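You operate a simulated robot arm through the tools that you are given. There is no shell and no other tool. Be economical: measure what you need, move in short steps, check, and stop when the job is done.

You run a simulated two-armed robot. Do the job below in one go: nothing can be reset, and whatever is moved stays where it is left.

## Task
Fold the blue folding tub flat and set the brown weight on it.
Fine: walls one and two down first, then three and four.

The check looks at the end state, three seconds after you hand in, the way a careful person would. Anything else that was tipped, shoved, dropped, spilled or broken makes it a failure. Flat cloth is picked up by pressing the open fingertips on it (5 to 10 N) and closing them slowly along it; thin cloth reads only 2 to 8 mm in the jaws.

## Robot
Two 7-joint arms with fingered hands on one trunk, on a base that drives. Base frame: it is fixed to the floor where the robot stands at the start and does not move with it; the origin is under the middle of the robot, x ahead of it, y to its left, z up; the surface under the hand at the start is at about z = 0.775. Readings come in m, rad, newtons and seconds.
The left shoulder is at the start at [0.129, 0.125, 0.871], the right one opposite. With the tool pointing down near the work surface each hand reaches from about 0.5 to 0.92 m from the robot's upright axis, wherever it stands, measured 20 degrees to its own side. Places, roughly: wall marked four of the blue folding tub [0.6, 0, 0.8]; wall marked one of the blue folding tub [0.5, -0.2, 0.8]; wall marked three of the blue folding tub [0.6, -0.3, 0.8]; wall marked two of the blue folding tub [0.7, -0.2, 0.8]. Payload 4 kg a hand.
The TCP of each hand is the grasp point between the finger pads, 0.029 m short of the fingertips. In the tool frame z runs along the fingers and y along their closing line. The gripper opens to 0.1 m. The gripper's body begins 0.034 m behind the TCP. The gripper is a hand of 5 fingers: y runs from the thumb to the fingers, the wrist lies at [-0.015, -0.105, -0.177] in the tool frame, and closing takes about 1.5 s.
Orientation is that of the tool frame in the base frame, as a unit quaternion [x, y, z, w]. With the fingers straight down and the wrist toward the robot, the tool's x, y and z point along [0, 1, 0], [1, 0, 0] and [0, 0, -1] of the base frame.

## Interface
- The arms move only by the tool drive_tool. It takes "left_series", "right_series" or both (then of equal length, played together; a hand with none holds still); each is a list of rows, each a list of 7 numbers: the finger opening in m, from 0 to 0.1, then the shift along the base's x, y, z in m, then the turn, a rotation vector about the base's x, y, z in rad. In form: [[jaw, tx, ty, tz, wx, wy, wz], ...]. A call has 1 to 8 rows; each row is the pose to reach, as a shift and turn from the pose commanded when the call began. A row lasts 0.2 s, in which the tool goes at most 0.05 m and 0.15 rad; a call with a longer step from one row to the next is refused whole, and so is a gripper value outside its range. A pose out of reach is approached as far as the arm can. The call stops where the force on the tool passes 90 N (or 10 N more than at its start, if that is more) or the arm is blocked; 0.2 s more then pass. Each finger travels about 0.045 m/s and halts on what it meets, pressing with about 33 N; the grip force reading is that of the motor and also rises with nothing between the fingers. The clock runs only during rows and for 0.2 s after the last one: add rows that repeat a pose to give the fingers time. The reply holds the time, the measured pose of the TCP, the force on the tool along the base axes, the opening and the grip force, in the units named above and with some noise, with the torque about the TCP (base axes, N m) and any sound that the robot's microphone picked up.
- Cameras (640 x 400 px; columns grow to the right, rows downward): "scene" is now at [0.262, -0.0196, 1.0434]; the picture's right is [-0.30, -0.95, 0.00], its down [-0.16, 0.05, -0.99] and it looks along [0.94, -0.30, -0.17] (base axes); focal length 214 px, centre (320, 200). "left" rides on the left gripper at [-0.066, -0.086, -0.121] in its tool frame; the picture's right is [-0.76, -0.31, 0.58], its down [0.59, -0.70, 0.40] and it looks along [0.28, 0.64, 0.71] (tool axes); focal length 247 px, centre (320, 200). "right" rides on the right gripper at [0.066, -0.086, -0.121] in its tool frame; the picture's right is [-0.76, 0.31, -0.58], its down [-0.59, -0.70, 0.40] and it looks along [-0.28, 0.64, 0.71] (tool axes); focal length 247 px, centre (320, 200). There is no depth. A picture from a camera that has moved, and an enlarged one, comes with that camera's place and axes in the base frame and with its lens. The place of the scene camera against the robot may be out by one fixed shift of up to 0.025 m in any direction.
- camera(camera): a new picture of that camera. No time passes.
- move_column(by): slides the trunk up (or, below 0, down) by that many m; the arms and the scene camera ride with it, the base frame stays. It gives what a move gives, with no picture.
- steer(legs): drives the robot by 1 to 6 legs, each [ahead, turn to the left] in m and rad, along the robot's own axes; the way and the turn of a leg run together, so that a leg with both is an arc; at most 1.5 m and 3.142 rad a leg. The arms and the cameras ride along, it lands a little off, and it stops where it bumps. It gives what a move gives.
- preshape(shape, hand): the hand has 5 fingers and takes this shape, open, in about a second: jaw (thumb against the fingers, like two jaws); tri (thumb and two fingers); tip (a fingertip pinch); poke (one finger out to press); point (the index stretched); flat (the hand flat); cup (the hand cupped); fist (a fist). The gripper value then closes the fingers along that shape, each until it touches; the sizes above hold for jaw. It gives what a move gives, with no picture.
- aim_head(pan, tilt): turns the head with the scene camera to pan (to the left, within 1.396 rad either way) and tilt (down, from -0.506 to 1.204), counted from straight ahead of the robot. It gives what a move gives.
- enlarge(camera, box): a new picture of the part [left, top, right, bottom] of that camera's present view, enlarged. No time passes.
- job_done(): hands the job in; it is judged then, once.

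Go step by step. Nothing tells you exact positions but the pictures and the camera data: compare them with the known pose of the tool, close in by small moves and look again before you grip or let go. The budget is 120 turns and 100 pictures, counting those below and the enlarged ones. Unless the task says otherwise, let go and move clear before handing in, and close with one line.

The tools are called after "Emit:" as a command line: name --argument value ..., lists and objects as JSON in quotes. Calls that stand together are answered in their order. drive_tool: Moves the arms, as the interface text tells. Its arguments: {"type":"object","properties":{"left_series":{"type":"array"},"right_series":{"type":"array"}},"required":[]} The other tools are called the same way: move_column (by) slides the trunk up or down; preshape (shape, hand) gives the hand a shape; steer (legs) drives the base; aim_head (pan, tilt) turns the head that bears the scene camera; camera (camera) takes a picture; enlarge (camera, box) takes an enlarged picture of a part of a camera's view; job_done () hands the job in.

At the start:

```text
time: 0.0
left_tcp_pos: [0.4723, 0.0885, 1.0108]
left_ee_rot: [0.708, 0.707, 0.001, 0.0]
left_ft_force: [-0.8, 0.3, 0.6]
left_moment: [0.0, -0.04, -0.01]
left_grip_width: 0.0998
left_finger_force: 0.0
left_shape: jaw
right_tcp_pos: [0.4612, -0.3856, 1.047]
right_ee_rot: [0.708, 0.707, 0.0, 0.001]
right_ft_force: [0.2, -0.1, -1.3]
right_moment: [0.0, 0.0, 0.02]
right_grip_width: 0.0999
right_finger_force: 0.0
right_shape: jaw
trunk travel left (down, up): [-0.075, 0.672]
robot x, y, heading: [0.0017, -0.0028, -0.002]
head pan, tilt: [-0.311, 0.171]
```

scene: 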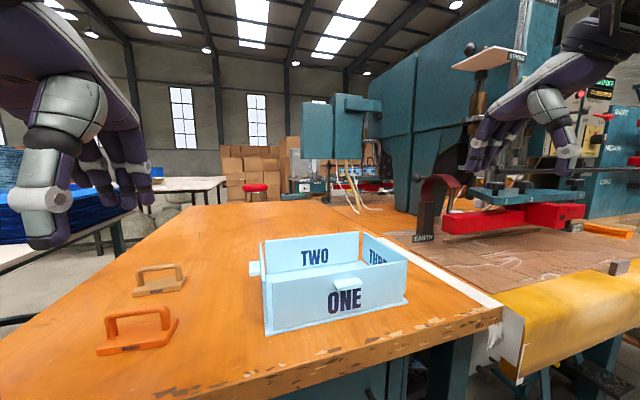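
right: 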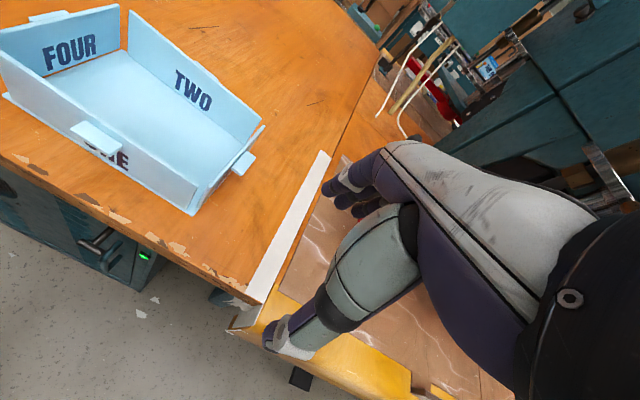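
left: 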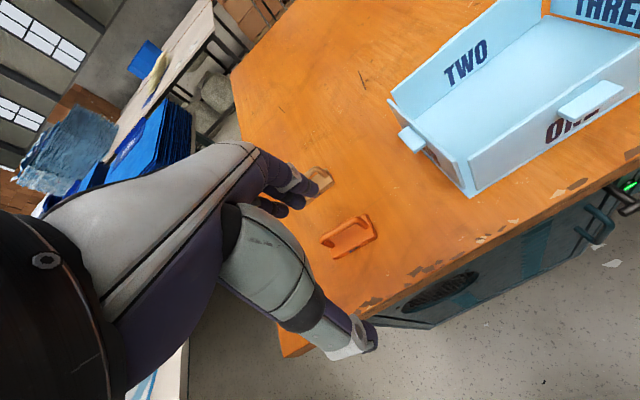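

I see the blue tub on the orange table with walls ONE (near), TWO (far), THREE (right) and FOUR (left). To its left are two handled weights, one tan and one orange. I'll look closer first.

Emit:
aim_head --pan -0.2 --tilt 0.75

Emit:
camera --camera "scene"

Emit:
enlarge --camera "right" --box '[0, 0, 320, 220]'

Emit:
enlarge --camera "left" --box '[280, 0, 640, 260]'

```text
time: 1.0
left_tcp_pos: [0.4723, 0.0888, 1.0127]
left_ee_rot: [0.706, 0.708, 0.0, 0.0]
left_ft_force: [0.2, 0.3, -0.3]
left_moment: [-0.01, 0.02, 0.01]
left_grip_width: 0.0997
left_finger_force: 0.0
left_shape: jaw
right_tcp_pos: [0.461, -0.3872, 1.0472]
right_ee_rot: [0.707, 0.707, 0.0, 0.0]
right_ft_force: [-0.1, -0.6, -0.5]
right_moment: [-0.02, -0.02, 0.02]
right_grip_width: 0.0998
right_finger_force: 0.0
right_shape: jaw
trunk travel left (down, up): [-0.075, 0.672]
robot x, y, heading: [-0.0019, 0.0031, 0.004]
head pan, tilt: [-0.201, 0.75]
```

```text
96 pictures are left
camera scene: at [0.2547, -0.0078, 0.991], right [-0.2, -0.98, 0.0], down [-0.67, 0.14, -0.73], along [0.72, -0.15, -0.68], focal length 214 px, centre (320, 200)
```

scene: 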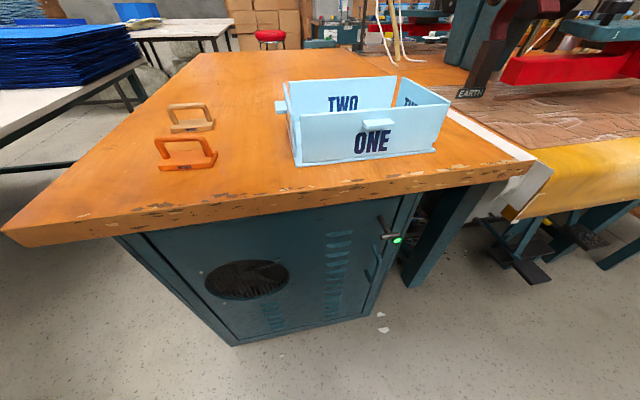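

```text
1.82 times, centred on (160, 110) of right
camera zoom: at [0.3765, -0.3217, 1.1669], right [0.31, -0.76, 0.58], down [-0.7, -0.59, -0.4], along [0.64, -0.28, -0.71], focal length 449 px, centre (611, 364)
```

zoom: 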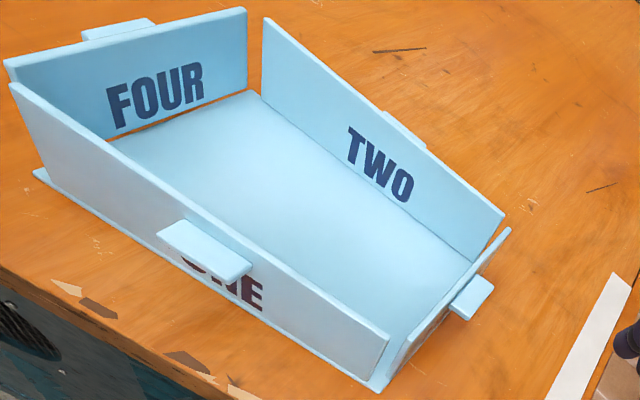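

```text
1.54 times, centred on (460, 130) of left
camera zoom: at [0.3857, 0.0231, 1.1328], right [-0.31, -0.76, -0.58], down [-0.7, 0.59, -0.4], along [0.64, 0.28, -0.71], focal length 380 px, centre (105, 308)
```

zoom: 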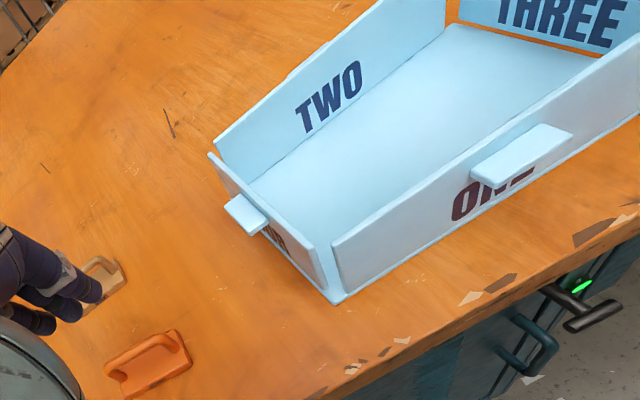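

The tub floor spans about x 0.54–0.725 and y -0.035 to -0.29, with walls about 0.085 high. The tabs point outward, so the walls should fold inward. I'll shape the right hand to push and check it.

Emit:
preshape --hand "right" --shape "poke"

Emit:
camera --camera "right"

Emit:
enlarge --camera "scene" --box '[130, 60, 480, 220]'

```text
time: 1.9
left_tcp_pos: [0.4715, 0.0883, 1.0122]
left_ee_rot: [0.707, 0.707, 0.0, -0.001]
left_ft_force: [0.0, -0.2, 0.0]
left_moment: [-0.01, 0.0, 0.0]
left_grip_width: 0.0998
left_finger_force: 0.0
left_shape: jaw
right_tcp_pos: [0.4614, -0.388, 1.0466]
right_ee_rot: [0.707, 0.707, 0.001, 0.0]
right_ft_force: [0.9, -0.6, -0.5]
right_moment: [0.02, 0.01, 0.01]
right_grip_width: 0.0
right_finger_force: 0.1
right_shape: poke
trunk travel left (down, up): [-0.075, 0.672]
robot x, y, heading: [-0.0005, 0.0014, 0.002]
head pan, tilt: [-0.201, 0.75]
```

```text
93 pictures are left
camera right: at [0.3765, -0.3217, 1.1669], right [0.31, -0.76, 0.58], down [-0.7, -0.59, -0.4], along [0.64, -0.28, -0.71], focal length 247 px, centre (320, 200)
```

right: 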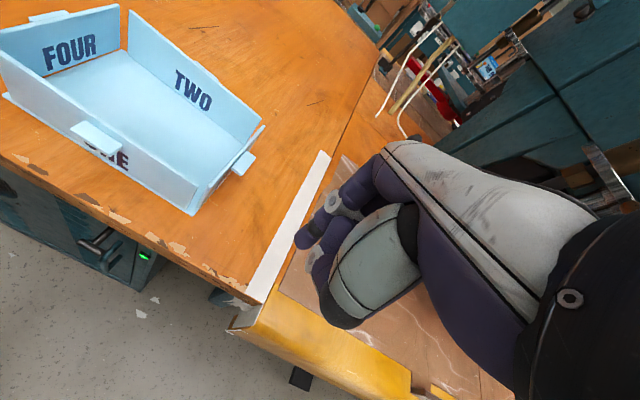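

```text
1.83 times, centred on (305, 140) of scene
camera zoom: at [0.2546, -0.0078, 0.991], right [-0.2, -0.98, 0.0], down [-0.67, 0.14, -0.73], along [0.72, -0.15, -0.68], focal length 392 px, centre (347, 310)
```

zoom: 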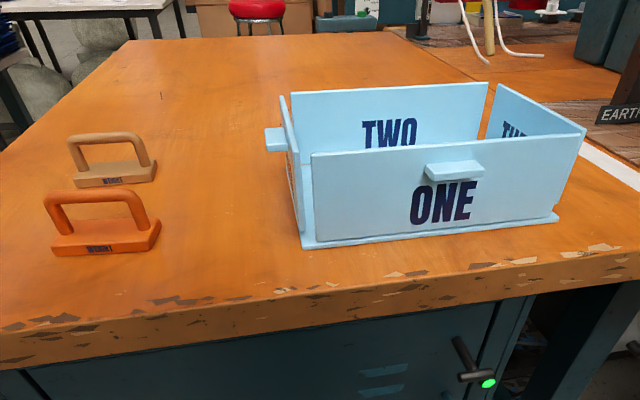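

The poke shape puts one finger at the TCP line. I'll bring the right hand near wall ONE, staying high, to check how it sits before pushing.

Emit:
drive_tool --right_series '[[0, 0, 0.04, -0.013, 0, 0, 0], [0, 0, 0.08, -0.026, 0, 0, 0], [0, 0, 0.12, -0.04, 0, 0, 0], [0, 0, 0.16, -0.055, 0, 0, 0], [0, 0, 0.19, -0.07, 0, 0, 0], [0, 0, 0.22, -0.086, 0, 0, 0], [0, 0, 0.25, -0.096, 0, 0, 0], [0, 0, 0.268, -0.11, 0, 0, 0]]'

Emit:
camera --camera "scene"

Emit:
camera --camera "right"

Emit:
camera --camera "left"

```text
time: 3.7
left_tcp_pos: [0.4718, 0.0886, 1.0116]
left_ee_rot: [0.708, 0.707, 0.0, 0.001]
left_ft_force: [-0.4, 0.7, 0.8]
left_moment: [-0.04, -0.02, 0.0]
left_grip_width: 0.1
left_finger_force: 0.0
left_shape: jaw
right_tcp_pos: [0.4603, -0.1191, 0.9356]
right_ee_rot: [0.707, 0.707, -0.001, 0.0]
right_ft_force: [-0.6, -0.9, 0.4]
right_moment: [0.0, -0.04, 0.0]
right_grip_width: 0.0002
right_finger_force: 0.1
right_shape: poke
trunk travel left (down, up): [-0.075, 0.672]
robot x, y, heading: [-0.001, -0.0014, -0.003]
head pan, tilt: [-0.201, 0.75]
```

```text
91 pictures are left
camera scene: at [0.2547, -0.0075, 0.9909], right [-0.2, -0.98, 0.0], down [-0.67, 0.14, -0.73], along [0.72, -0.15, -0.68], focal length 214 px, centre (320, 200)
```

scene: 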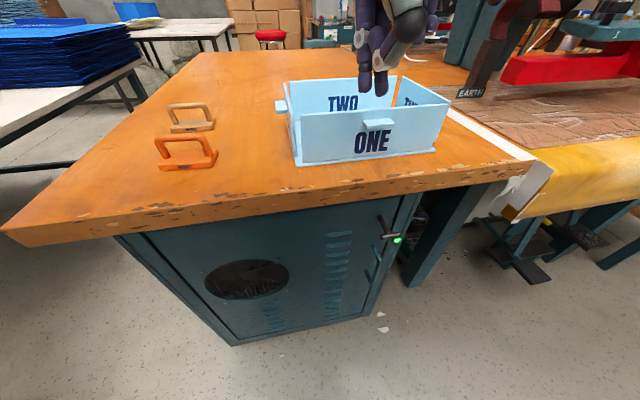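

```text
90 pictures are left
camera right: at [0.3765, -0.053, 1.057], right [0.31, -0.76, 0.58], down [-0.7, -0.59, -0.4], along [0.64, -0.28, -0.71], focal length 247 px, centre (320, 200)
```

right: 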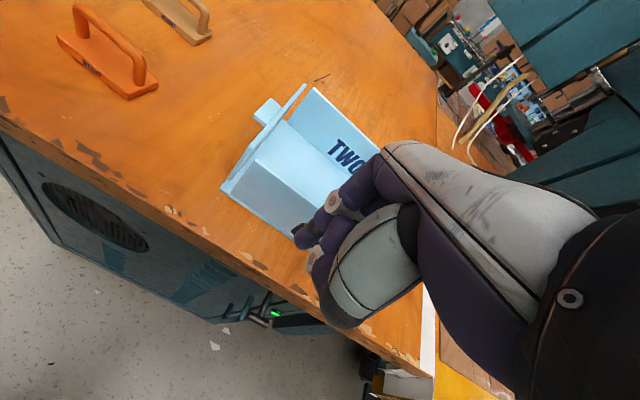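

```text
89 pictures are left
camera left: at [0.3858, 0.0234, 1.1327], right [-0.31, -0.76, -0.58], down [-0.7, 0.59, -0.4], along [0.64, 0.28, -0.71], focal length 247 px, centre (320, 200)
```

left: 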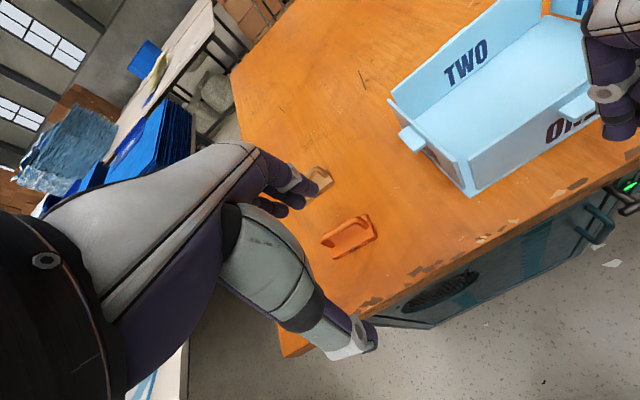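

Emit:
enlarge --camera "scene" --box '[330, 0, 450, 110]'

Emit:
enlarge --camera "right" --box '[210, 120, 430, 340]'

Emit:
enlarge --camera "left" --box '[440, 0, 640, 200]'

```text
3.64 times, centred on (390, 55) of scene
camera zoom: at [0.2547, -0.0075, 0.9909], right [-0.2, -0.98, 0.0], down [-0.67, 0.14, -0.73], along [0.72, -0.15, -0.68], focal length 780 px, centre (66, 727)
```

zoom: 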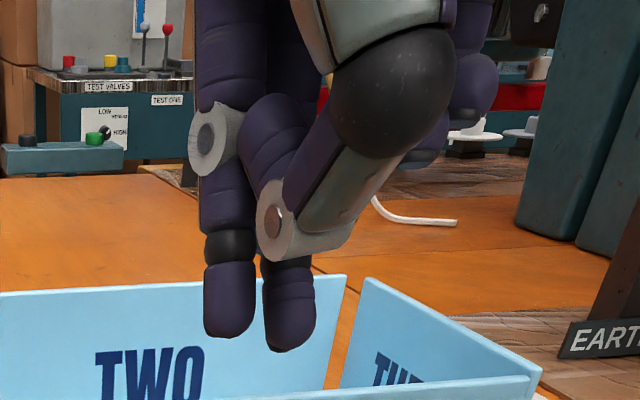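

```text
1.82 times, centred on (320, 230) of right
camera zoom: at [0.3765, -0.053, 1.057], right [0.31, -0.76, 0.58], down [-0.7, -0.59, -0.4], along [0.64, -0.28, -0.71], focal length 449 px, centre (320, 146)
```

zoom: 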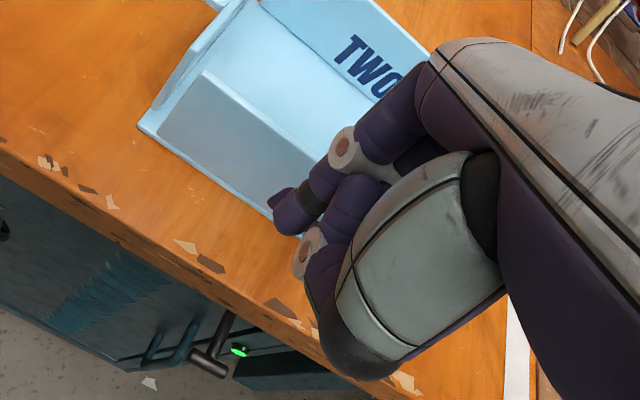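

```text
2.00 times, centred on (540, 100) of left
camera zoom: at [0.3858, 0.0234, 1.1327], right [-0.31, -0.76, -0.58], down [-0.7, 0.59, -0.4], along [0.64, 0.28, -0.71], focal length 494 px, centre (-120, 400)
```

zoom: 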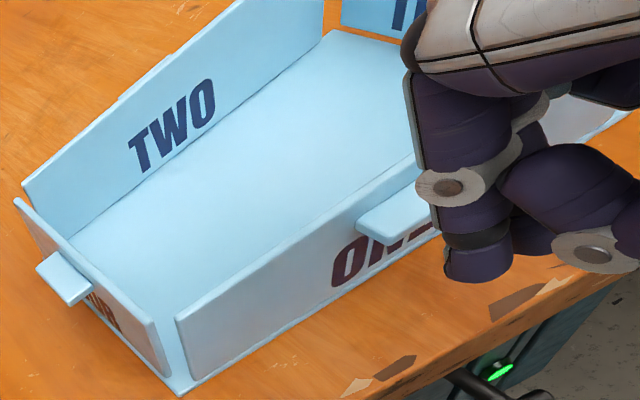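

The hand is compact, with the curled fingers well above the tip. I'll go down in front of wall ONE, left of its tab, and start pushing it inward.

Emit:
drive_tool --right_series '[[0, 0.0, 0.006, -0.03, 0, 0, 0], [0, 0.02, 0.006, -0.062, 0, 0, 0], [0, 0.045, 0.006, -0.062, 0, 0, 0], [0, 0.07, 0.006, -0.062, 0, 0, 0], [0, 0.09, 0.006, -0.062, 0, 0, 0], [0, 0.1, 0.006, -0.062, 0, 0, 0], [0, 0.11, 0.006, -0.064, 0, 0, 0]]'

Emit:
camera --camera "scene"

Emit:
enlarge --camera "left" --box '[380, 0, 640, 200]'

```text
time: 5.3
left_tcp_pos: [0.4717, 0.0892, 1.0126]
left_ee_rot: [0.707, 0.707, 0.0, 0.0]
left_ft_force: [0.1, 0.2, 0.2]
left_moment: [-0.02, 0.01, 0.0]
left_grip_width: 0.0998
left_finger_force: 0.1
left_shape: jaw
right_tcp_pos: [0.5718, -0.113, 0.8724]
right_ee_rot: [0.707, 0.707, 0.001, 0.0]
right_ft_force: [0.4, -0.5, -0.1]
right_moment: [0.0, 0.01, -0.02]
right_grip_width: 0.0
right_finger_force: 0.2
right_shape: poke
trunk travel left (down, up): [-0.075, 0.672]
robot x, y, heading: [-0.0001, 0.0003, 0.005]
head pan, tilt: [-0.201, 0.75]
```

```text
85 pictures are left
camera scene: at [0.2548, -0.0077, 0.9909], right [-0.2, -0.98, 0.0], down [-0.67, 0.14, -0.73], along [0.72, -0.15, -0.68], focal length 214 px, centre (320, 200)
```

scene: 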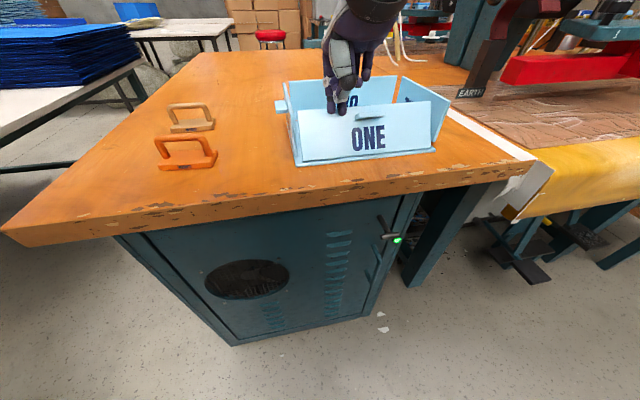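

```text
2.00 times, centred on (510, 100) of left
camera zoom: at [0.3859, 0.0232, 1.1327], right [-0.31, -0.76, -0.58], down [-0.7, 0.59, -0.4], along [0.64, 0.28, -0.71], focal length 494 px, centre (-60, 400)
```

zoom: 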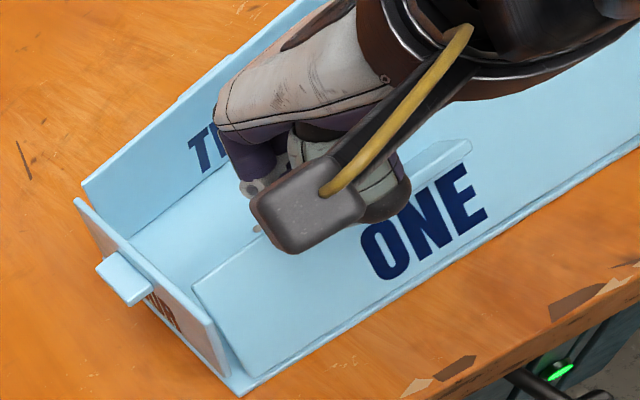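

Wall ONE folds inward and stays where it is pushed. I'll follow the arc down.

Emit:
drive_tool --right_series '[[0, 0.012, 0, -0.012, 0, 0, 0], [0, 0.022, 0, -0.025, 0, 0, 0], [0, 0.028, 0, -0.035, 0, 0, 0], [0, 0.03, 0, -0.043, 0, 0, 0], [0, 0.03, 0, -0.048, 0, 0, 0]]'

Emit:
camera --camera "scene"

```text
time: 6.5
left_tcp_pos: [0.4707, 0.0879, 1.013]
left_ee_rot: [0.707, 0.707, 0.0, 0.0]
left_ft_force: [-0.7, 0.0, -0.1]
left_moment: [0.0, -0.01, 0.02]
left_grip_width: 0.0996
left_finger_force: 0.0
left_shape: jaw
right_tcp_pos: [0.6014, -0.1124, 0.8247]
right_ee_rot: [0.707, 0.707, 0.0, 0.0]
right_ft_force: [-0.3, 0.2, -0.1]
right_moment: [0.0, 0.0, 0.01]
right_grip_width: 0.0
right_finger_force: 0.1
right_shape: poke
trunk travel left (down, up): [-0.075, 0.672]
robot x, y, heading: [-0.0032, -0.0018, 0.0]
head pan, tilt: [-0.201, 0.75]
```

```text
83 pictures are left
camera scene: at [0.2547, -0.0077, 0.9909], right [-0.2, -0.98, 0.0], down [-0.67, 0.14, -0.73], along [0.72, -0.15, -0.68], focal length 214 px, centre (320, 200)
```

scene: 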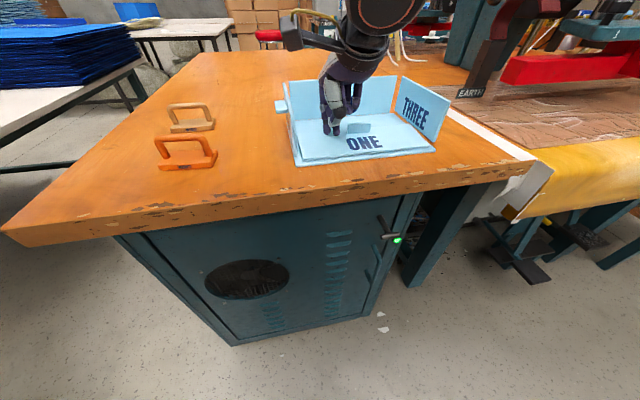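

Wall ONE is nearly flat. I'll press down gently a little further.

Emit:
drive_tool --right_series '[[0, 0.0, 0, -0.004, 0, 0, 0], [0, 0.0, 0, -0.008, 0, 0, 0], [0, 0.0, 0, -0.011, 0, 0, 0], [0, 0, 0, -0.011, 0, 0, 0]]'

Emit:
enlarge --camera "scene" --box '[260, 60, 460, 190]'

```text
time: 7.5
left_tcp_pos: [0.4696, 0.089, 1.0133]
left_ee_rot: [0.707, 0.707, 0.0, 0.001]
left_ft_force: [-0.1, 0.1, -0.5]
left_moment: [-0.04, 0.0, -0.02]
left_grip_width: 0.0996
left_finger_force: 0.0
left_shape: jaw
right_tcp_pos: [0.6006, -0.1129, 0.8179]
right_ee_rot: [0.707, 0.707, 0.004, 0.001]
right_ft_force: [6.0, -3.6, 28.4]
right_moment: [-0.46, -0.17, 0.06]
right_grip_width: 0.0001
right_finger_force: 0.0
right_shape: poke
trunk travel left (down, up): [-0.075, 0.672]
robot x, y, heading: [0.0021, 0.0004, -0.0]
head pan, tilt: [-0.201, 0.75]
```

```text
3.08 times, centred on (360, 125) of scene
camera zoom: at [0.2532, -0.0076, 0.9918], right [-0.2, -0.98, 0.0], down [-0.67, 0.14, -0.73], along [0.72, -0.15, -0.68], focal length 660 px, centre (197, 431)
```

zoom: 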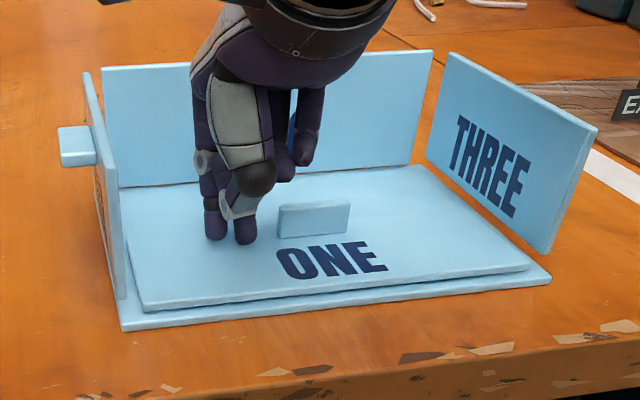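

Wall ONE is flat. Next I'll lift and go over to the far side of wall TWO.

Emit:
drive_tool --right_series '[[0, 0.0, 0, 0.045, 0, 0, 0], [0, 0.0, 0, 0.09, 0, 0, 0], [0, 0.0, 0, 0.13, 0, 0, 0], [0, 0.045, 0, 0.14, 0, 0, 0], [0, 0.09, 0, 0.14, 0, 0, 0], [0, 0.135, 0, 0.14, 0, 0, 0], [0, 0.175, 0, 0.14, 0, 0, 0]]'

Emit:
enlarge --camera "scene" --box '[260, 30, 460, 190]'

Emit:
camera --camera "right"

Emit:
enlarge --camera "left" --box '[380, 0, 640, 200]'

```text
time: 9.1
left_tcp_pos: [0.4735, 0.0888, 1.0113]
left_ee_rot: [0.707, 0.708, -0.001, -0.001]
left_ft_force: [-0.5, -0.3, 0.1]
left_moment: [-0.02, 0.03, 0.05]
left_grip_width: 0.0997
left_finger_force: 0.2
left_shape: jaw
right_tcp_pos: [0.7329, -0.1588, 0.9375]
right_ee_rot: [0.707, 0.708, -0.001, -0.001]
right_ft_force: [0.2, -0.8, 0.3]
right_moment: [-0.01, -0.02, -0.01]
right_grip_width: 0.0
right_finger_force: 0.1
right_shape: poke
right hand out of reach, approached as far as the arm can: row 5, 6, 7
trunk travel left (down, up): [-0.075, 0.672]
robot x, y, heading: [0.0017, -0.002, -0.001]
head pan, tilt: [-0.201, 0.75]
```

```text
2.50 times, centred on (360, 110) of scene
camera zoom: at [0.2559, -0.0081, 0.9903], right [-0.2, -0.98, 0.0], down [-0.67, 0.14, -0.73], along [0.72, -0.15, -0.68], focal length 536 px, centre (220, 425)
```

zoom: 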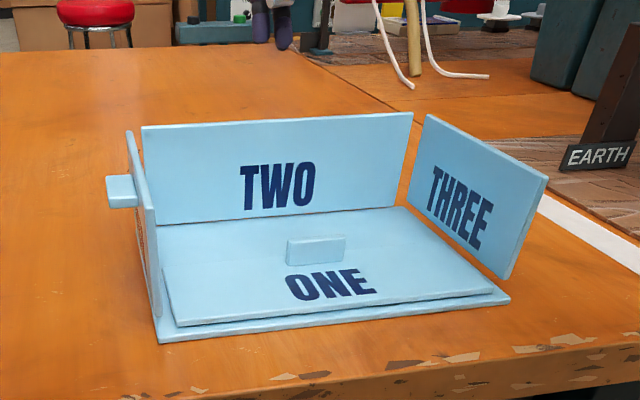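

```text
80 pictures are left
camera right: at [0.6485, -0.0947, 1.058], right [0.31, -0.76, 0.58], down [-0.7, -0.59, -0.4], along [0.64, -0.28, -0.71], focal length 247 px, centre (320, 200)
```

right: 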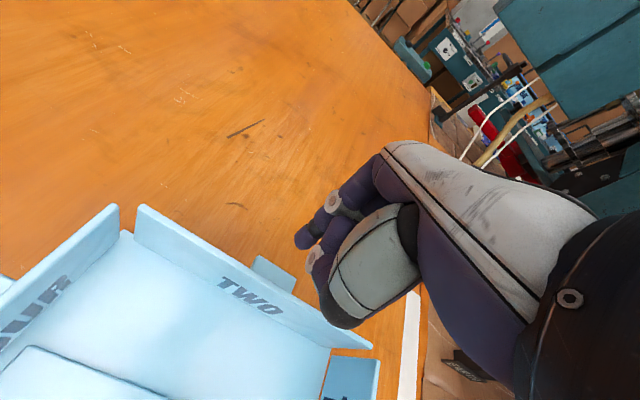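

```text
2.00 times, centred on (510, 100) of left
camera zoom: at [0.3875, 0.0225, 1.1316], right [-0.31, -0.76, -0.58], down [-0.7, 0.59, -0.4], along [0.64, 0.28, -0.71], focal length 494 px, centre (-60, 400)
```

zoom: 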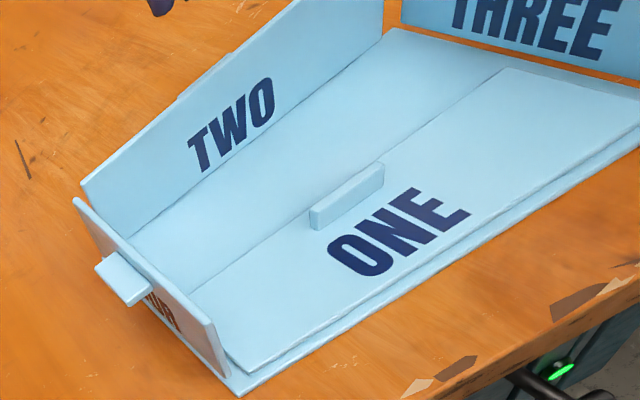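

The right hand can't quite reach beyond wall TWO on the left side, so I'll drive the base slightly forward.

Emit:
steer --legs '[[0.08, 0]]'

```text
time: 10.2
left_tcp_pos: [0.5516, 0.0886, 1.0119]
left_ee_rot: [0.708, 0.706, 0.001, 0.0]
left_ft_force: [0.8, -0.4, -0.5]
left_moment: [0.0, -0.01, 0.01]
left_grip_width: 0.0998
left_finger_force: 0.1
left_shape: jaw
right_tcp_pos: [0.8117, -0.159, 0.9395]
right_ee_rot: [0.707, 0.707, 0.0, 0.0]
right_ft_force: [0.2, 0.8, 0.2]
right_moment: [-0.02, -0.01, -0.02]
right_grip_width: 0.0
right_finger_force: 0.0
right_shape: poke
trunk travel left (down, up): [-0.075, 0.672]
robot x, y, heading: [0.0786, -0.0017, -0.0]
head pan, tilt: [-0.201, 0.75]
```

Emit:
drive_tool --right_series '[[0, 0.0, 0.0, 0.005, 0, 0, 0], [0, 0, 0, 0.005, 0, 0, 0]]'

```text
time: 10.8
left_tcp_pos: [0.5507, 0.0888, 1.0124]
left_ee_rot: [0.707, 0.707, 0.0, 0.0]
left_ft_force: [-0.3, 0.1, -0.3]
left_moment: [0.02, -0.01, 0.02]
left_grip_width: 0.0998
left_finger_force: 0.0
left_shape: jaw
right_tcp_pos: [0.8118, -0.1584, 0.9438]
right_ee_rot: [0.707, 0.708, 0.0, 0.0]
right_ft_force: [0.0, -0.3, -0.5]
right_moment: [-0.01, 0.01, 0.0]
right_grip_width: 0.0001
right_finger_force: 0.0
right_shape: poke
trunk travel left (down, up): [-0.075, 0.672]
robot x, y, heading: [0.0801, -0.0034, -0.002]
head pan, tilt: [-0.201, 0.75]
```

The commands are relative to the actual pose, so I can continue. I'll move sideways, lower behind wall TWO, then draw toward it.

Emit:
drive_tool --right_series '[[0, -0.015, 0.022, 0, 0, 0, 0], [0, -0.025, 0.044, 0, 0, 0, 0], [0, -0.025, 0.044, -0.04, 0, 0, 0], [0, -0.025, 0.044, -0.071, 0, 0, 0], [0, -0.04, 0.044, -0.071, 0, 0, 0]]'

Emit:
camera --camera "right"

Emit:
camera --camera "scene"

```text
time: 11.9
left_tcp_pos: [0.5516, 0.0882, 1.0131]
left_ee_rot: [0.707, 0.708, -0.001, -0.001]
left_ft_force: [1.0, -0.2, 0.0]
left_moment: [-0.03, 0.01, -0.02]
left_grip_width: 0.0999
left_finger_force: 0.0
left_shape: jaw
right_tcp_pos: [0.7695, -0.1154, 0.8727]
right_ee_rot: [0.707, 0.707, 0.0, 0.0]
right_ft_force: [0.1, -0.2, 1.1]
right_moment: [0.01, 0.07, 0.0]
right_grip_width: 0.0
right_finger_force: 0.1
right_shape: poke
right hand out of reach, approached as far as the arm can: row 2
trunk travel left (down, up): [-0.075, 0.672]
robot x, y, heading: [0.0768, -0.0003, -0.0]
head pan, tilt: [-0.201, 0.75]
```

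```text
78 pictures are left
camera right: at [0.686, -0.0497, 0.9933], right [0.31, -0.76, 0.58], down [-0.7, -0.59, -0.4], along [0.64, -0.28, -0.71], focal length 247 px, centre (320, 200)
```

right: 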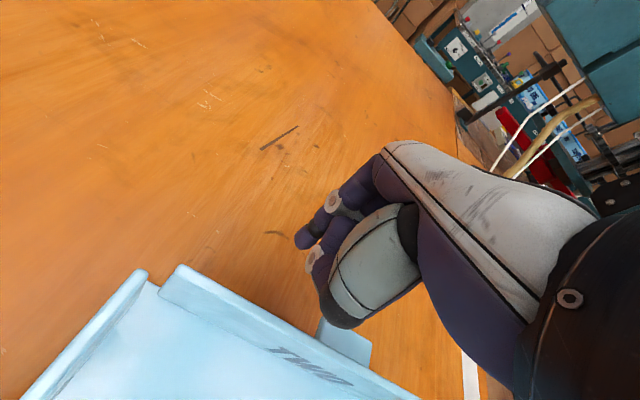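

```text
77 pictures are left
camera scene: at [0.3346, -0.0078, 0.9911], right [-0.2, -0.98, 0.0], down [-0.67, 0.14, -0.73], along [0.72, -0.15, -0.68], focal length 214 px, centre (320, 200)
```

scene: 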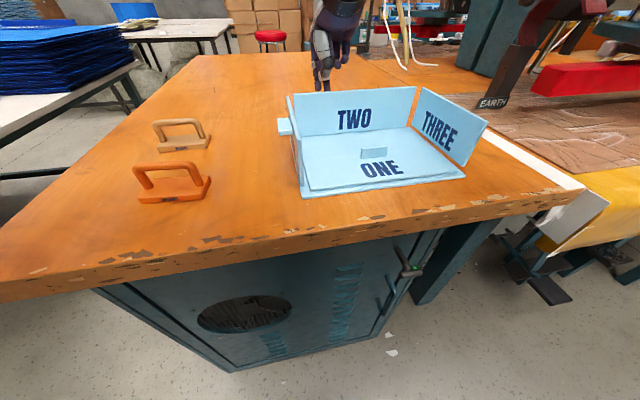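

Emit:
drive_tool --right_series '[[0, -0.015, 0, 0, 0, 0, 0], [0, -0.03, 0, 0, 0, 0, 0], [0, -0.04, 0, 0, 0, 0, 0], [0, -0.05, 0, 0, 0, 0, 0], [0, -0.06, 0, -0.003, 0, 0, 0], [0, -0.07, 0, -0.008, 0, 0, 0]]'

Emit:
camera --camera "right"

Emit:
enlarge --camera "scene" --box '[250, 30, 490, 210]'

```text
time: 13.3
left_tcp_pos: [0.5517, 0.0891, 1.0131]
left_ee_rot: [0.707, 0.707, 0.0, -0.001]
left_ft_force: [-0.6, -0.1, -0.1]
left_moment: [-0.04, -0.05, 0.02]
left_grip_width: 0.0998
left_finger_force: 0.0
left_shape: jaw
right_tcp_pos: [0.7024, -0.1153, 0.866]
right_ee_rot: [0.707, 0.707, 0.0, 0.0]
right_ft_force: [0.2, 0.4, 0.3]
right_moment: [0.02, 0.0, -0.02]
right_grip_width: 0.0
right_finger_force: 0.0
right_shape: poke
trunk travel left (down, up): [-0.075, 0.672]
robot x, y, heading: [0.0796, -0.0011, -0.001]
head pan, tilt: [-0.201, 0.75]
```

```text
76 pictures are left
camera right: at [0.6165, -0.0499, 0.9862], right [0.31, -0.76, 0.58], down [-0.7, -0.59, -0.4], along [0.64, -0.28, -0.71], focal length 247 px, centre (320, 200)
```

right: 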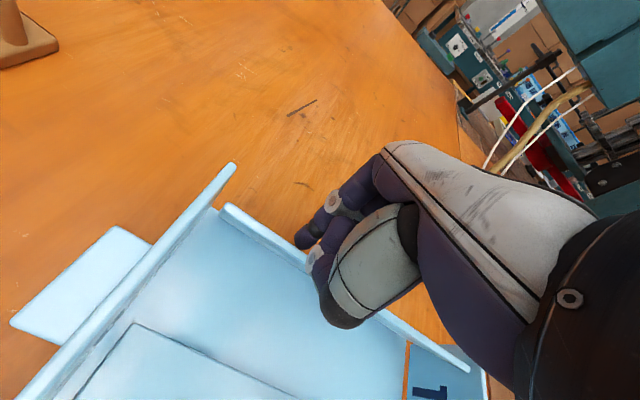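

```text
2.22 times, centred on (370, 120) of scene
camera zoom: at [0.3347, -0.0077, 0.991], right [-0.2, -0.98, 0.0], down [-0.67, 0.14, -0.73], along [0.72, -0.15, -0.68], focal length 477 px, centre (209, 378)
```

zoom: 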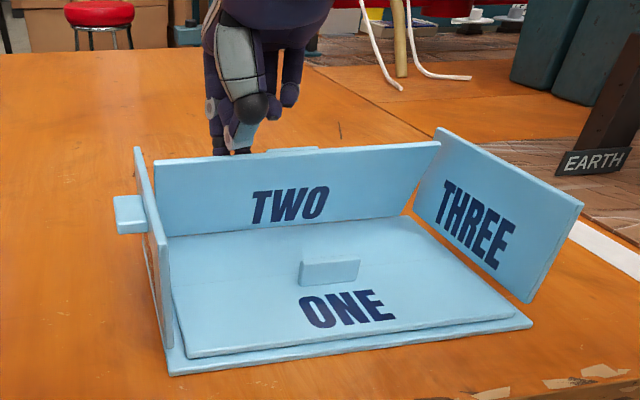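

Emit:
drive_tool --right_series '[[0, -0.012, 0, -0.003, 0, 0, 0], [0, -0.024, 0, -0.01, 0, 0, 0], [0, -0.034, 0, -0.02, 0, 0, 0], [0, -0.04, 0, -0.03, 0, 0, 0], [0, -0.042, 0, -0.037, 0, 0, 0]]'

Emit:
enlarge --camera "scene" --box '[250, 30, 490, 210]'

```text
time: 14.6
left_tcp_pos: [0.5521, 0.0888, 1.0117]
left_ee_rot: [0.707, 0.707, 0.0, 0.0]
left_ft_force: [-0.4, 0.7, 0.0]
left_moment: [0.02, -0.03, -0.01]
left_grip_width: 0.0996
left_finger_force: 0.2
left_shape: jaw
right_tcp_pos: [0.6583, -0.1147, 0.8272]
right_ee_rot: [0.707, 0.708, 0.0, -0.001]
right_ft_force: [-0.6, 0.5, -0.2]
right_moment: [0.02, -0.06, -0.05]
right_grip_width: 0.0
right_finger_force: 0.1
right_shape: poke
trunk travel left (down, up): [-0.075, 0.672]
robot x, y, heading: [0.0799, 0.0004, -0.0]
head pan, tilt: [-0.201, 0.75]
```

```text
2.22 times, centred on (370, 120) of scene
camera zoom: at [0.3348, -0.0078, 0.9909], right [-0.2, -0.98, 0.0], down [-0.67, 0.14, -0.73], along [0.72, -0.15, -0.68], focal length 477 px, centre (209, 378)
```

zoom: 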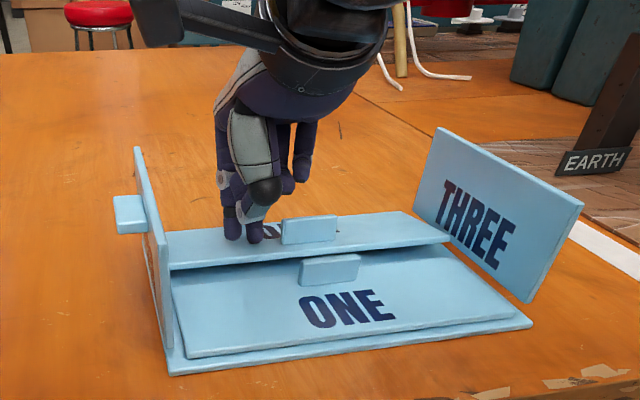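

Emit:
drive_tool --right_series '[[0, 0, 0, -0.005, 0, 0, 0], [0, 0, 0, -0.009, 0, 0, 0], [0, 0, 0, -0.012, 0, 0, 0], [0, 0, 0, -0.012, 0, 0, 0]]'

Emit:
enlarge --camera "scene" --box '[250, 30, 490, 210]'

```text
time: 15.6
left_tcp_pos: [0.5509, 0.0893, 1.0131]
left_ee_rot: [0.707, 0.707, 0.001, 0.0]
left_ft_force: [-0.8, 0.0, 0.2]
left_moment: [0.0, 0.03, 0.0]
left_grip_width: 0.0997
left_finger_force: 0.0
left_shape: jaw
right_tcp_pos: [0.6585, -0.1149, 0.8184]
right_ee_rot: [0.707, 0.707, 0.001, 0.002]
right_ft_force: [2.5, -0.5, 12.3]
right_moment: [-0.2, -0.09, 0.02]
right_grip_width: 0.0002
right_finger_force: 0.0
right_shape: poke
trunk travel left (down, up): [-0.075, 0.672]
robot x, y, heading: [0.0819, -0.0015, 0.002]
head pan, tilt: [-0.201, 0.75]
```

```text
2.22 times, centred on (370, 120) of scene
camera zoom: at [0.334, -0.0076, 0.9914], right [-0.2, -0.98, 0.0], down [-0.67, 0.14, -0.73], along [0.72, -0.15, -0.68], focal length 477 px, centre (209, 378)
```

zoom: 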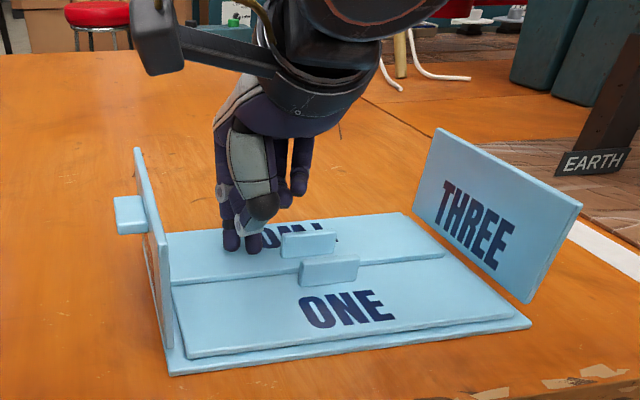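

Walls ONE and TWO are down. Now I'll lift and travel to the outside of wall THREE, on the right.

Emit:
drive_tool --right_series '[[0, 0, 0, 0.045, 0, 0, 0], [0, 0, 0, 0.09, 0, 0, 0], [0, 0, 0, 0.13, 0, 0, 0], [0, -0.015, -0.045, 0.135, 0, 0, 0], [0, -0.03, -0.092, 0.135, 0, 0, 0], [0, -0.045, -0.139, 0.135, 0, 0, 0], [0, -0.06, -0.186, 0.135, 0, 0, 0], [0, -0.073, -0.232, 0.135, 0, 0, 0]]'

Emit:
camera --camera "scene"

Emit:
camera --camera "right"

```text
time: 17.4
left_tcp_pos: [0.5518, 0.0881, 1.0121]
left_ee_rot: [0.707, 0.707, 0.0, -0.001]
left_ft_force: [0.2, 0.9, -1.0]
left_moment: [-0.01, 0.05, -0.01]
left_grip_width: 0.0999
left_finger_force: 0.2
left_shape: jaw
right_tcp_pos: [0.5863, -0.3477, 0.9518]
right_ee_rot: [0.706, 0.708, -0.001, 0.0]
right_ft_force: [-0.8, -0.7, 0.2]
right_moment: [-0.02, 0.0, 0.03]
right_grip_width: 0.0
right_finger_force: 0.0
right_shape: poke
trunk travel left (down, up): [-0.075, 0.672]
robot x, y, heading: [0.0788, -0.0012, -0.003]
head pan, tilt: [-0.201, 0.75]
```

```text
72 pictures are left
camera scene: at [0.3347, -0.008, 0.9909], right [-0.2, -0.98, 0.0], down [-0.67, 0.14, -0.73], along [0.72, -0.15, -0.68], focal length 214 px, centre (320, 200)
```

scene: 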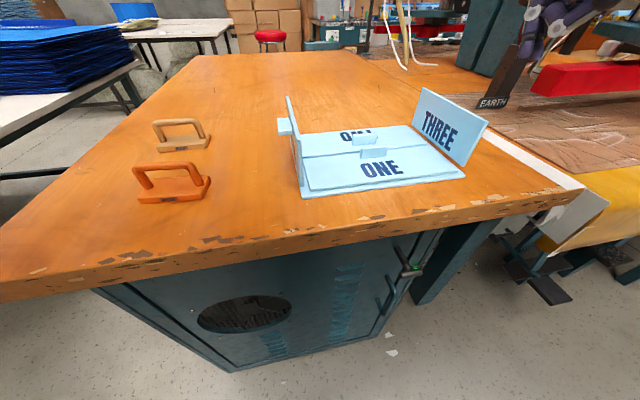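

```text
71 pictures are left
camera right: at [0.5022, -0.2831, 1.0717], right [0.31, -0.76, 0.58], down [-0.7, -0.59, -0.4], along [0.64, -0.28, -0.71], focal length 247 px, centre (320, 200)
```

right: 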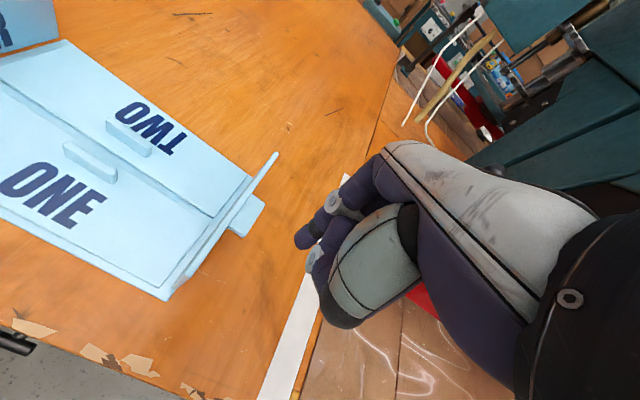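

Emit:
drive_tool --right_series '[[0, -0.003, 0, -0.04, 0, 0, 0], [0, -0.003, 0, -0.078, 0, 0, 0], [0, -0.003, 0.015, -0.078, 0, 0, 0], [0, -0.003, 0.03, -0.078, 0, 0, 0], [0, -0.003, 0.042, -0.078, 0, 0, 0], [0, -0.003, 0.054, -0.08, 0, 0, 0], [0, -0.003, 0.066, -0.083, 0, 0, 0]]'

Emit:
enlarge --camera "scene" --box '[250, 30, 490, 210]'

Emit:
camera --camera "right"

```text
time: 18.9
left_tcp_pos: [0.5509, 0.0887, 1.0121]
left_ee_rot: [0.707, 0.707, 0.0, 0.001]
left_ft_force: [0.2, -0.4, -0.2]
left_moment: [0.0, 0.01, 0.04]
left_grip_width: 0.1
left_finger_force: 0.1
left_shape: jaw
right_tcp_pos: [0.5833, -0.2805, 0.8684]
right_ee_rot: [0.707, 0.707, 0.001, 0.0]
right_ft_force: [-1.1, -0.2, 0.3]
right_moment: [0.01, -0.03, -0.03]
right_grip_width: 0.0
right_finger_force: 0.0
right_shape: poke
trunk travel left (down, up): [-0.075, 0.672]
robot x, y, heading: [0.0765, 0.0004, 0.0]
head pan, tilt: [-0.201, 0.75]
```

```text
2.22 times, centred on (370, 120) of scene
camera zoom: at [0.3347, -0.0078, 0.9909], right [-0.2, -0.98, 0.0], down [-0.67, 0.14, -0.73], along [0.72, -0.15, -0.68], focal length 477 px, centre (209, 378)
```

zoom: 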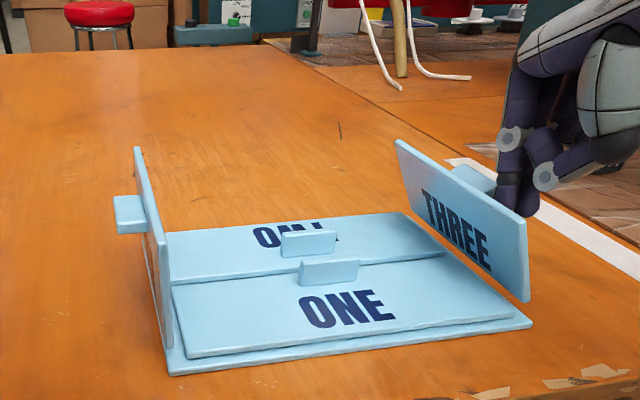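

```text
69 pictures are left
camera right: at [0.4984, -0.2164, 0.9888], right [0.31, -0.76, 0.58], down [-0.7, -0.59, -0.4], along [0.64, -0.28, -0.71], focal length 247 px, centre (320, 200)
```

right: 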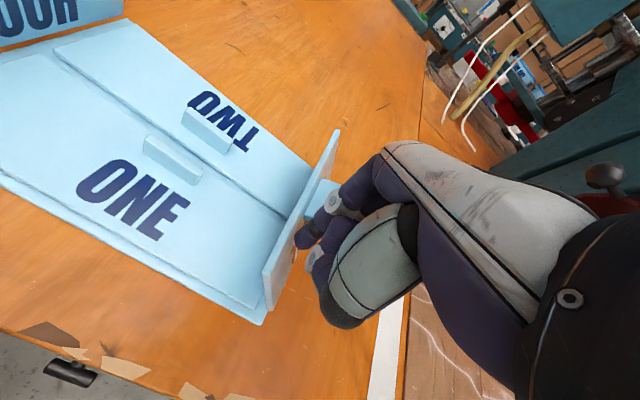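

Emit:
drive_tool --right_series '[[0, 0, 0.012, -0.003, 0, 0, 0], [0, 0, 0.024, -0.01, 0, 0, 0], [0, 0, 0.034, -0.02, 0, 0, 0], [0, 0, 0.04, -0.03, 0, 0, 0], [0, 0, 0.042, -0.037, 0, 0, 0]]'

Emit:
enlarge --camera "scene" --box '[250, 30, 490, 210]'

```text
time: 20.1
left_tcp_pos: [0.5513, 0.0886, 1.0124]
left_ee_rot: [0.708, 0.707, 0.0, 0.0]
left_ft_force: [0.3, -0.9, -0.6]
left_moment: [-0.01, 0.0, 0.02]
left_grip_width: 0.0997
left_finger_force: 0.1
left_shape: jaw
right_tcp_pos: [0.5837, -0.2392, 0.8312]
right_ee_rot: [0.707, 0.707, 0.0, 0.001]
right_ft_force: [0.6, -0.8, 0.0]
right_moment: [-0.01, 0.05, 0.0]
right_grip_width: 0.0002
right_finger_force: 0.0
right_shape: poke
trunk travel left (down, up): [-0.075, 0.672]
robot x, y, heading: [0.0802, 0.0018, 0.004]
head pan, tilt: [-0.201, 0.75]
```

```text
2.22 times, centred on (370, 120) of scene
camera zoom: at [0.3347, -0.0078, 0.9909], right [-0.2, -0.98, 0.0], down [-0.67, 0.14, -0.73], along [0.72, -0.15, -0.68], focal length 477 px, centre (209, 378)
```

zoom: 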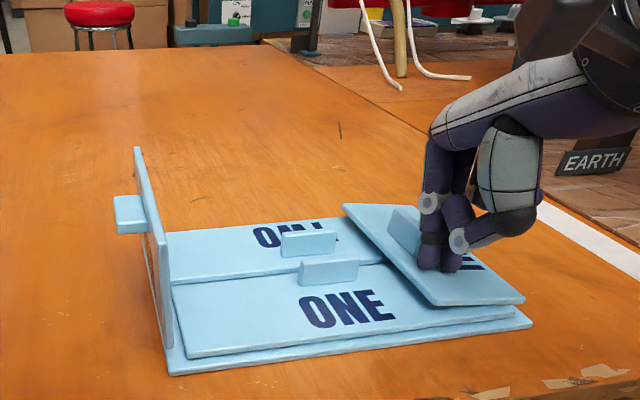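

Emit:
drive_tool --right_series '[[0, 0, 0.003, -0.003, 0, 0, 0], [0, 0, 0.003, -0.006, 0, 0, 0], [0, 0, 0.003, -0.009, 0, 0, 0], [0, 0, 0.003, -0.009, 0, 0, 0]]'

Emit:
enlarge --camera "scene" --box '[250, 30, 490, 210]'

```text
time: 21.1
left_tcp_pos: [0.5504, 0.0895, 1.0127]
left_ee_rot: [0.708, 0.707, 0.001, 0.001]
left_ft_force: [-0.3, 0.3, 0.9]
left_moment: [-0.03, 0.03, 0.03]
left_grip_width: 0.0997
left_finger_force: 0.1
left_shape: jaw
right_tcp_pos: [0.5839, -0.2352, 0.8247]
right_ee_rot: [0.707, 0.707, 0.002, 0.003]
right_ft_force: [2.4, -1.9, 18.1]
right_moment: [-0.28, -0.11, 0.02]
right_grip_width: 0.0
right_finger_force: 0.2
right_shape: poke
trunk travel left (down, up): [-0.075, 0.672]
robot x, y, heading: [0.0788, 0.0002, 0.004]
head pan, tilt: [-0.201, 0.75]
```

```text
2.22 times, centred on (370, 120) of scene
camera zoom: at [0.3338, -0.0074, 0.9915], right [-0.2, -0.98, 0.0], down [-0.67, 0.14, -0.73], along [0.72, -0.15, -0.68], focal length 477 px, centre (209, 378)
```

zoom: 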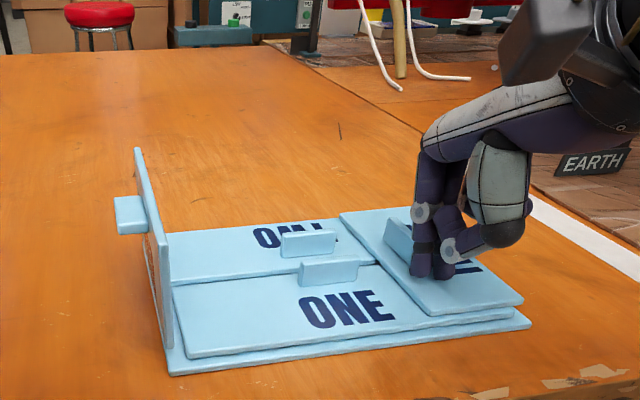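

Wall THREE is flat. I'll retract the right hand and shape the left one for wall FOUR.

Emit:
preshape --hand "left" --shape "poke"

Emit:
drive_tool --right_series '[[0, 0, 0, 0.045, 0, 0, 0], [0, 0, -0.01, 0.09, 0, 0, 0], [0, 0, -0.04, 0.12, 0, 0, 0], [0, -0.02, -0.08, 0.14, 0, 0, 0], [0, -0.04, -0.12, 0.16, 0, 0, 0]]' --left_series '[[0, 0.01, -0.01, -0.01, 0, 0, 0], [0, 0.02, -0.03, -0.03, 0, 0, 0], [0, 0.03, -0.05, -0.05, 0, 0, 0], [0, 0.033, -0.06, -0.065, 0, 0, 0], [0, 0.033, -0.064, -0.07, 0, 0, 0]]'

Emit:
camera --camera "scene"

Emit:
camera --camera "left"

```text
time: 22.1
left_tcp_pos: [0.5504, 0.0891, 1.0125]
left_ee_rot: [0.707, 0.707, 0.0, 0.0]
left_ft_force: [0.5, 0.2, -0.2]
left_moment: [0.02, -0.02, -0.01]
left_grip_width: 0.0001
left_finger_force: 0.1
left_shape: poke
right_tcp_pos: [0.5829, -0.2355, 0.8245]
right_ee_rot: [0.707, 0.707, 0.0, 0.003]
right_ft_force: [7.6, -2.4, 29.4]
right_moment: [-0.42, -0.25, 0.1]
right_grip_width: 0.0002
right_finger_force: 0.1
right_shape: poke
trunk travel left (down, up): [-0.075, 0.672]
robot x, y, heading: [0.0831, 0.0005, 0.001]
head pan, tilt: [-0.201, 0.75]
```

```text
time: 23.2
left_tcp_pos: [0.5849, 0.0241, 0.9425]
left_ee_rot: [0.708, 0.707, 0.0, 0.0]
left_ft_force: [0.1, 0.4, 0.0]
left_moment: [0.02, 0.06, -0.03]
left_grip_width: 0.0
left_finger_force: 0.0
left_shape: poke
right_tcp_pos: [0.5414, -0.3571, 0.9821]
right_ee_rot: [0.707, 0.707, 0.0, -0.001]
right_ft_force: [0.4, 0.7, -0.8]
right_moment: [0.0, 0.01, 0.0]
right_grip_width: 0.0001
right_finger_force: 0.2
right_shape: poke
trunk travel left (down, up): [-0.075, 0.672]
robot x, y, heading: [0.0823, -0.0005, -0.004]
head pan, tilt: [-0.201, 0.75]
```

```text
66 pictures are left
camera scene: at [0.3346, -0.008, 0.991], right [-0.2, -0.98, 0.0], down [-0.67, 0.14, -0.73], along [0.72, -0.15, -0.68], focal length 214 px, centre (320, 200)
```

scene: 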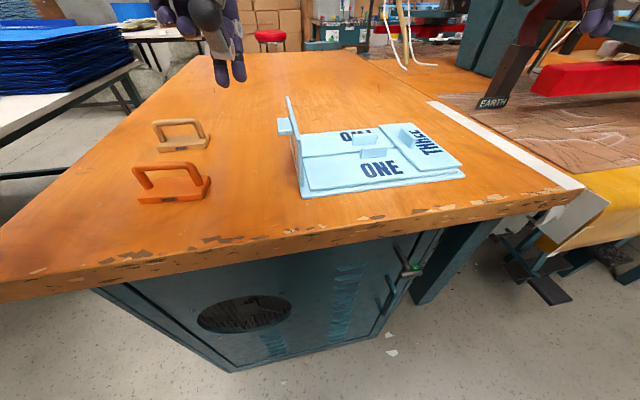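

```text
65 pictures are left
camera left: at [0.499, -0.0413, 1.0626], right [-0.31, -0.76, -0.58], down [-0.7, 0.59, -0.4], along [0.64, 0.28, -0.71], focal length 247 px, centre (320, 200)
```

left: 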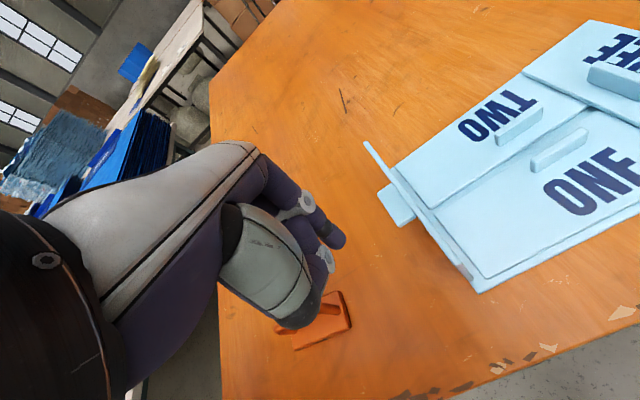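

Emit:
drive_tool --left_series '[[0, -0.003, 0, -0.04, 0, 0, 0], [0, -0.003, 0, -0.07, 0, 0, 0], [0, -0.003, -0.02, -0.07, 0, 0, 0], [0, -0.003, -0.035, -0.07, 0, 0, 0], [0, -0.003, -0.047, -0.07, 0, 0, 0], [0, -0.003, -0.059, -0.071, 0, 0, 0], [0, -0.003, -0.068, -0.073, 0, 0, 0]]'

Emit:
enlarge --camera "scene" --box '[130, 30, 490, 210]'

Emit:
camera --camera "left"

```text
time: 24.9
left_tcp_pos: [0.5807, -0.0448, 0.8686]
left_ee_rot: [0.707, 0.707, 0.0, 0.0]
left_ft_force: [0.0, 0.4, -1.7]
left_moment: [-0.03, -0.02, 0.03]
left_grip_width: 0.0
left_finger_force: 0.1
left_shape: poke
right_tcp_pos: [0.5424, -0.3573, 0.9812]
right_ee_rot: [0.707, 0.707, 0.0, 0.0]
right_ft_force: [-0.2, 0.2, -0.7]
right_moment: [0.03, -0.01, -0.02]
right_grip_width: 0.0001
right_finger_force: 0.0
right_shape: poke
trunk travel left (down, up): [-0.075, 0.672]
robot x, y, heading: [0.0787, 0.0003, 0.005]
head pan, tilt: [-0.201, 0.75]
```

```text
1.78 times, centred on (310, 120) of scene
camera zoom: at [0.3347, -0.008, 0.9909], right [-0.2, -0.98, 0.0], down [-0.67, 0.14, -0.73], along [0.72, -0.15, -0.68], focal length 381 px, centre (338, 342)
```

zoom: 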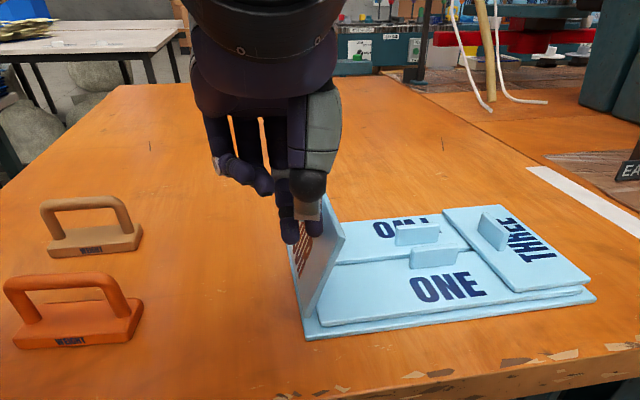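

```text
63 pictures are left
camera left: at [0.4951, -0.1092, 0.989], right [-0.31, -0.76, -0.58], down [-0.7, 0.59, -0.4], along [0.64, 0.28, -0.71], focal length 247 px, centre (320, 200)
```

left: 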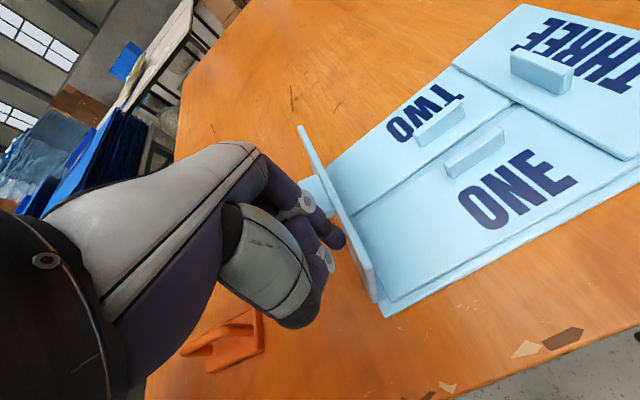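

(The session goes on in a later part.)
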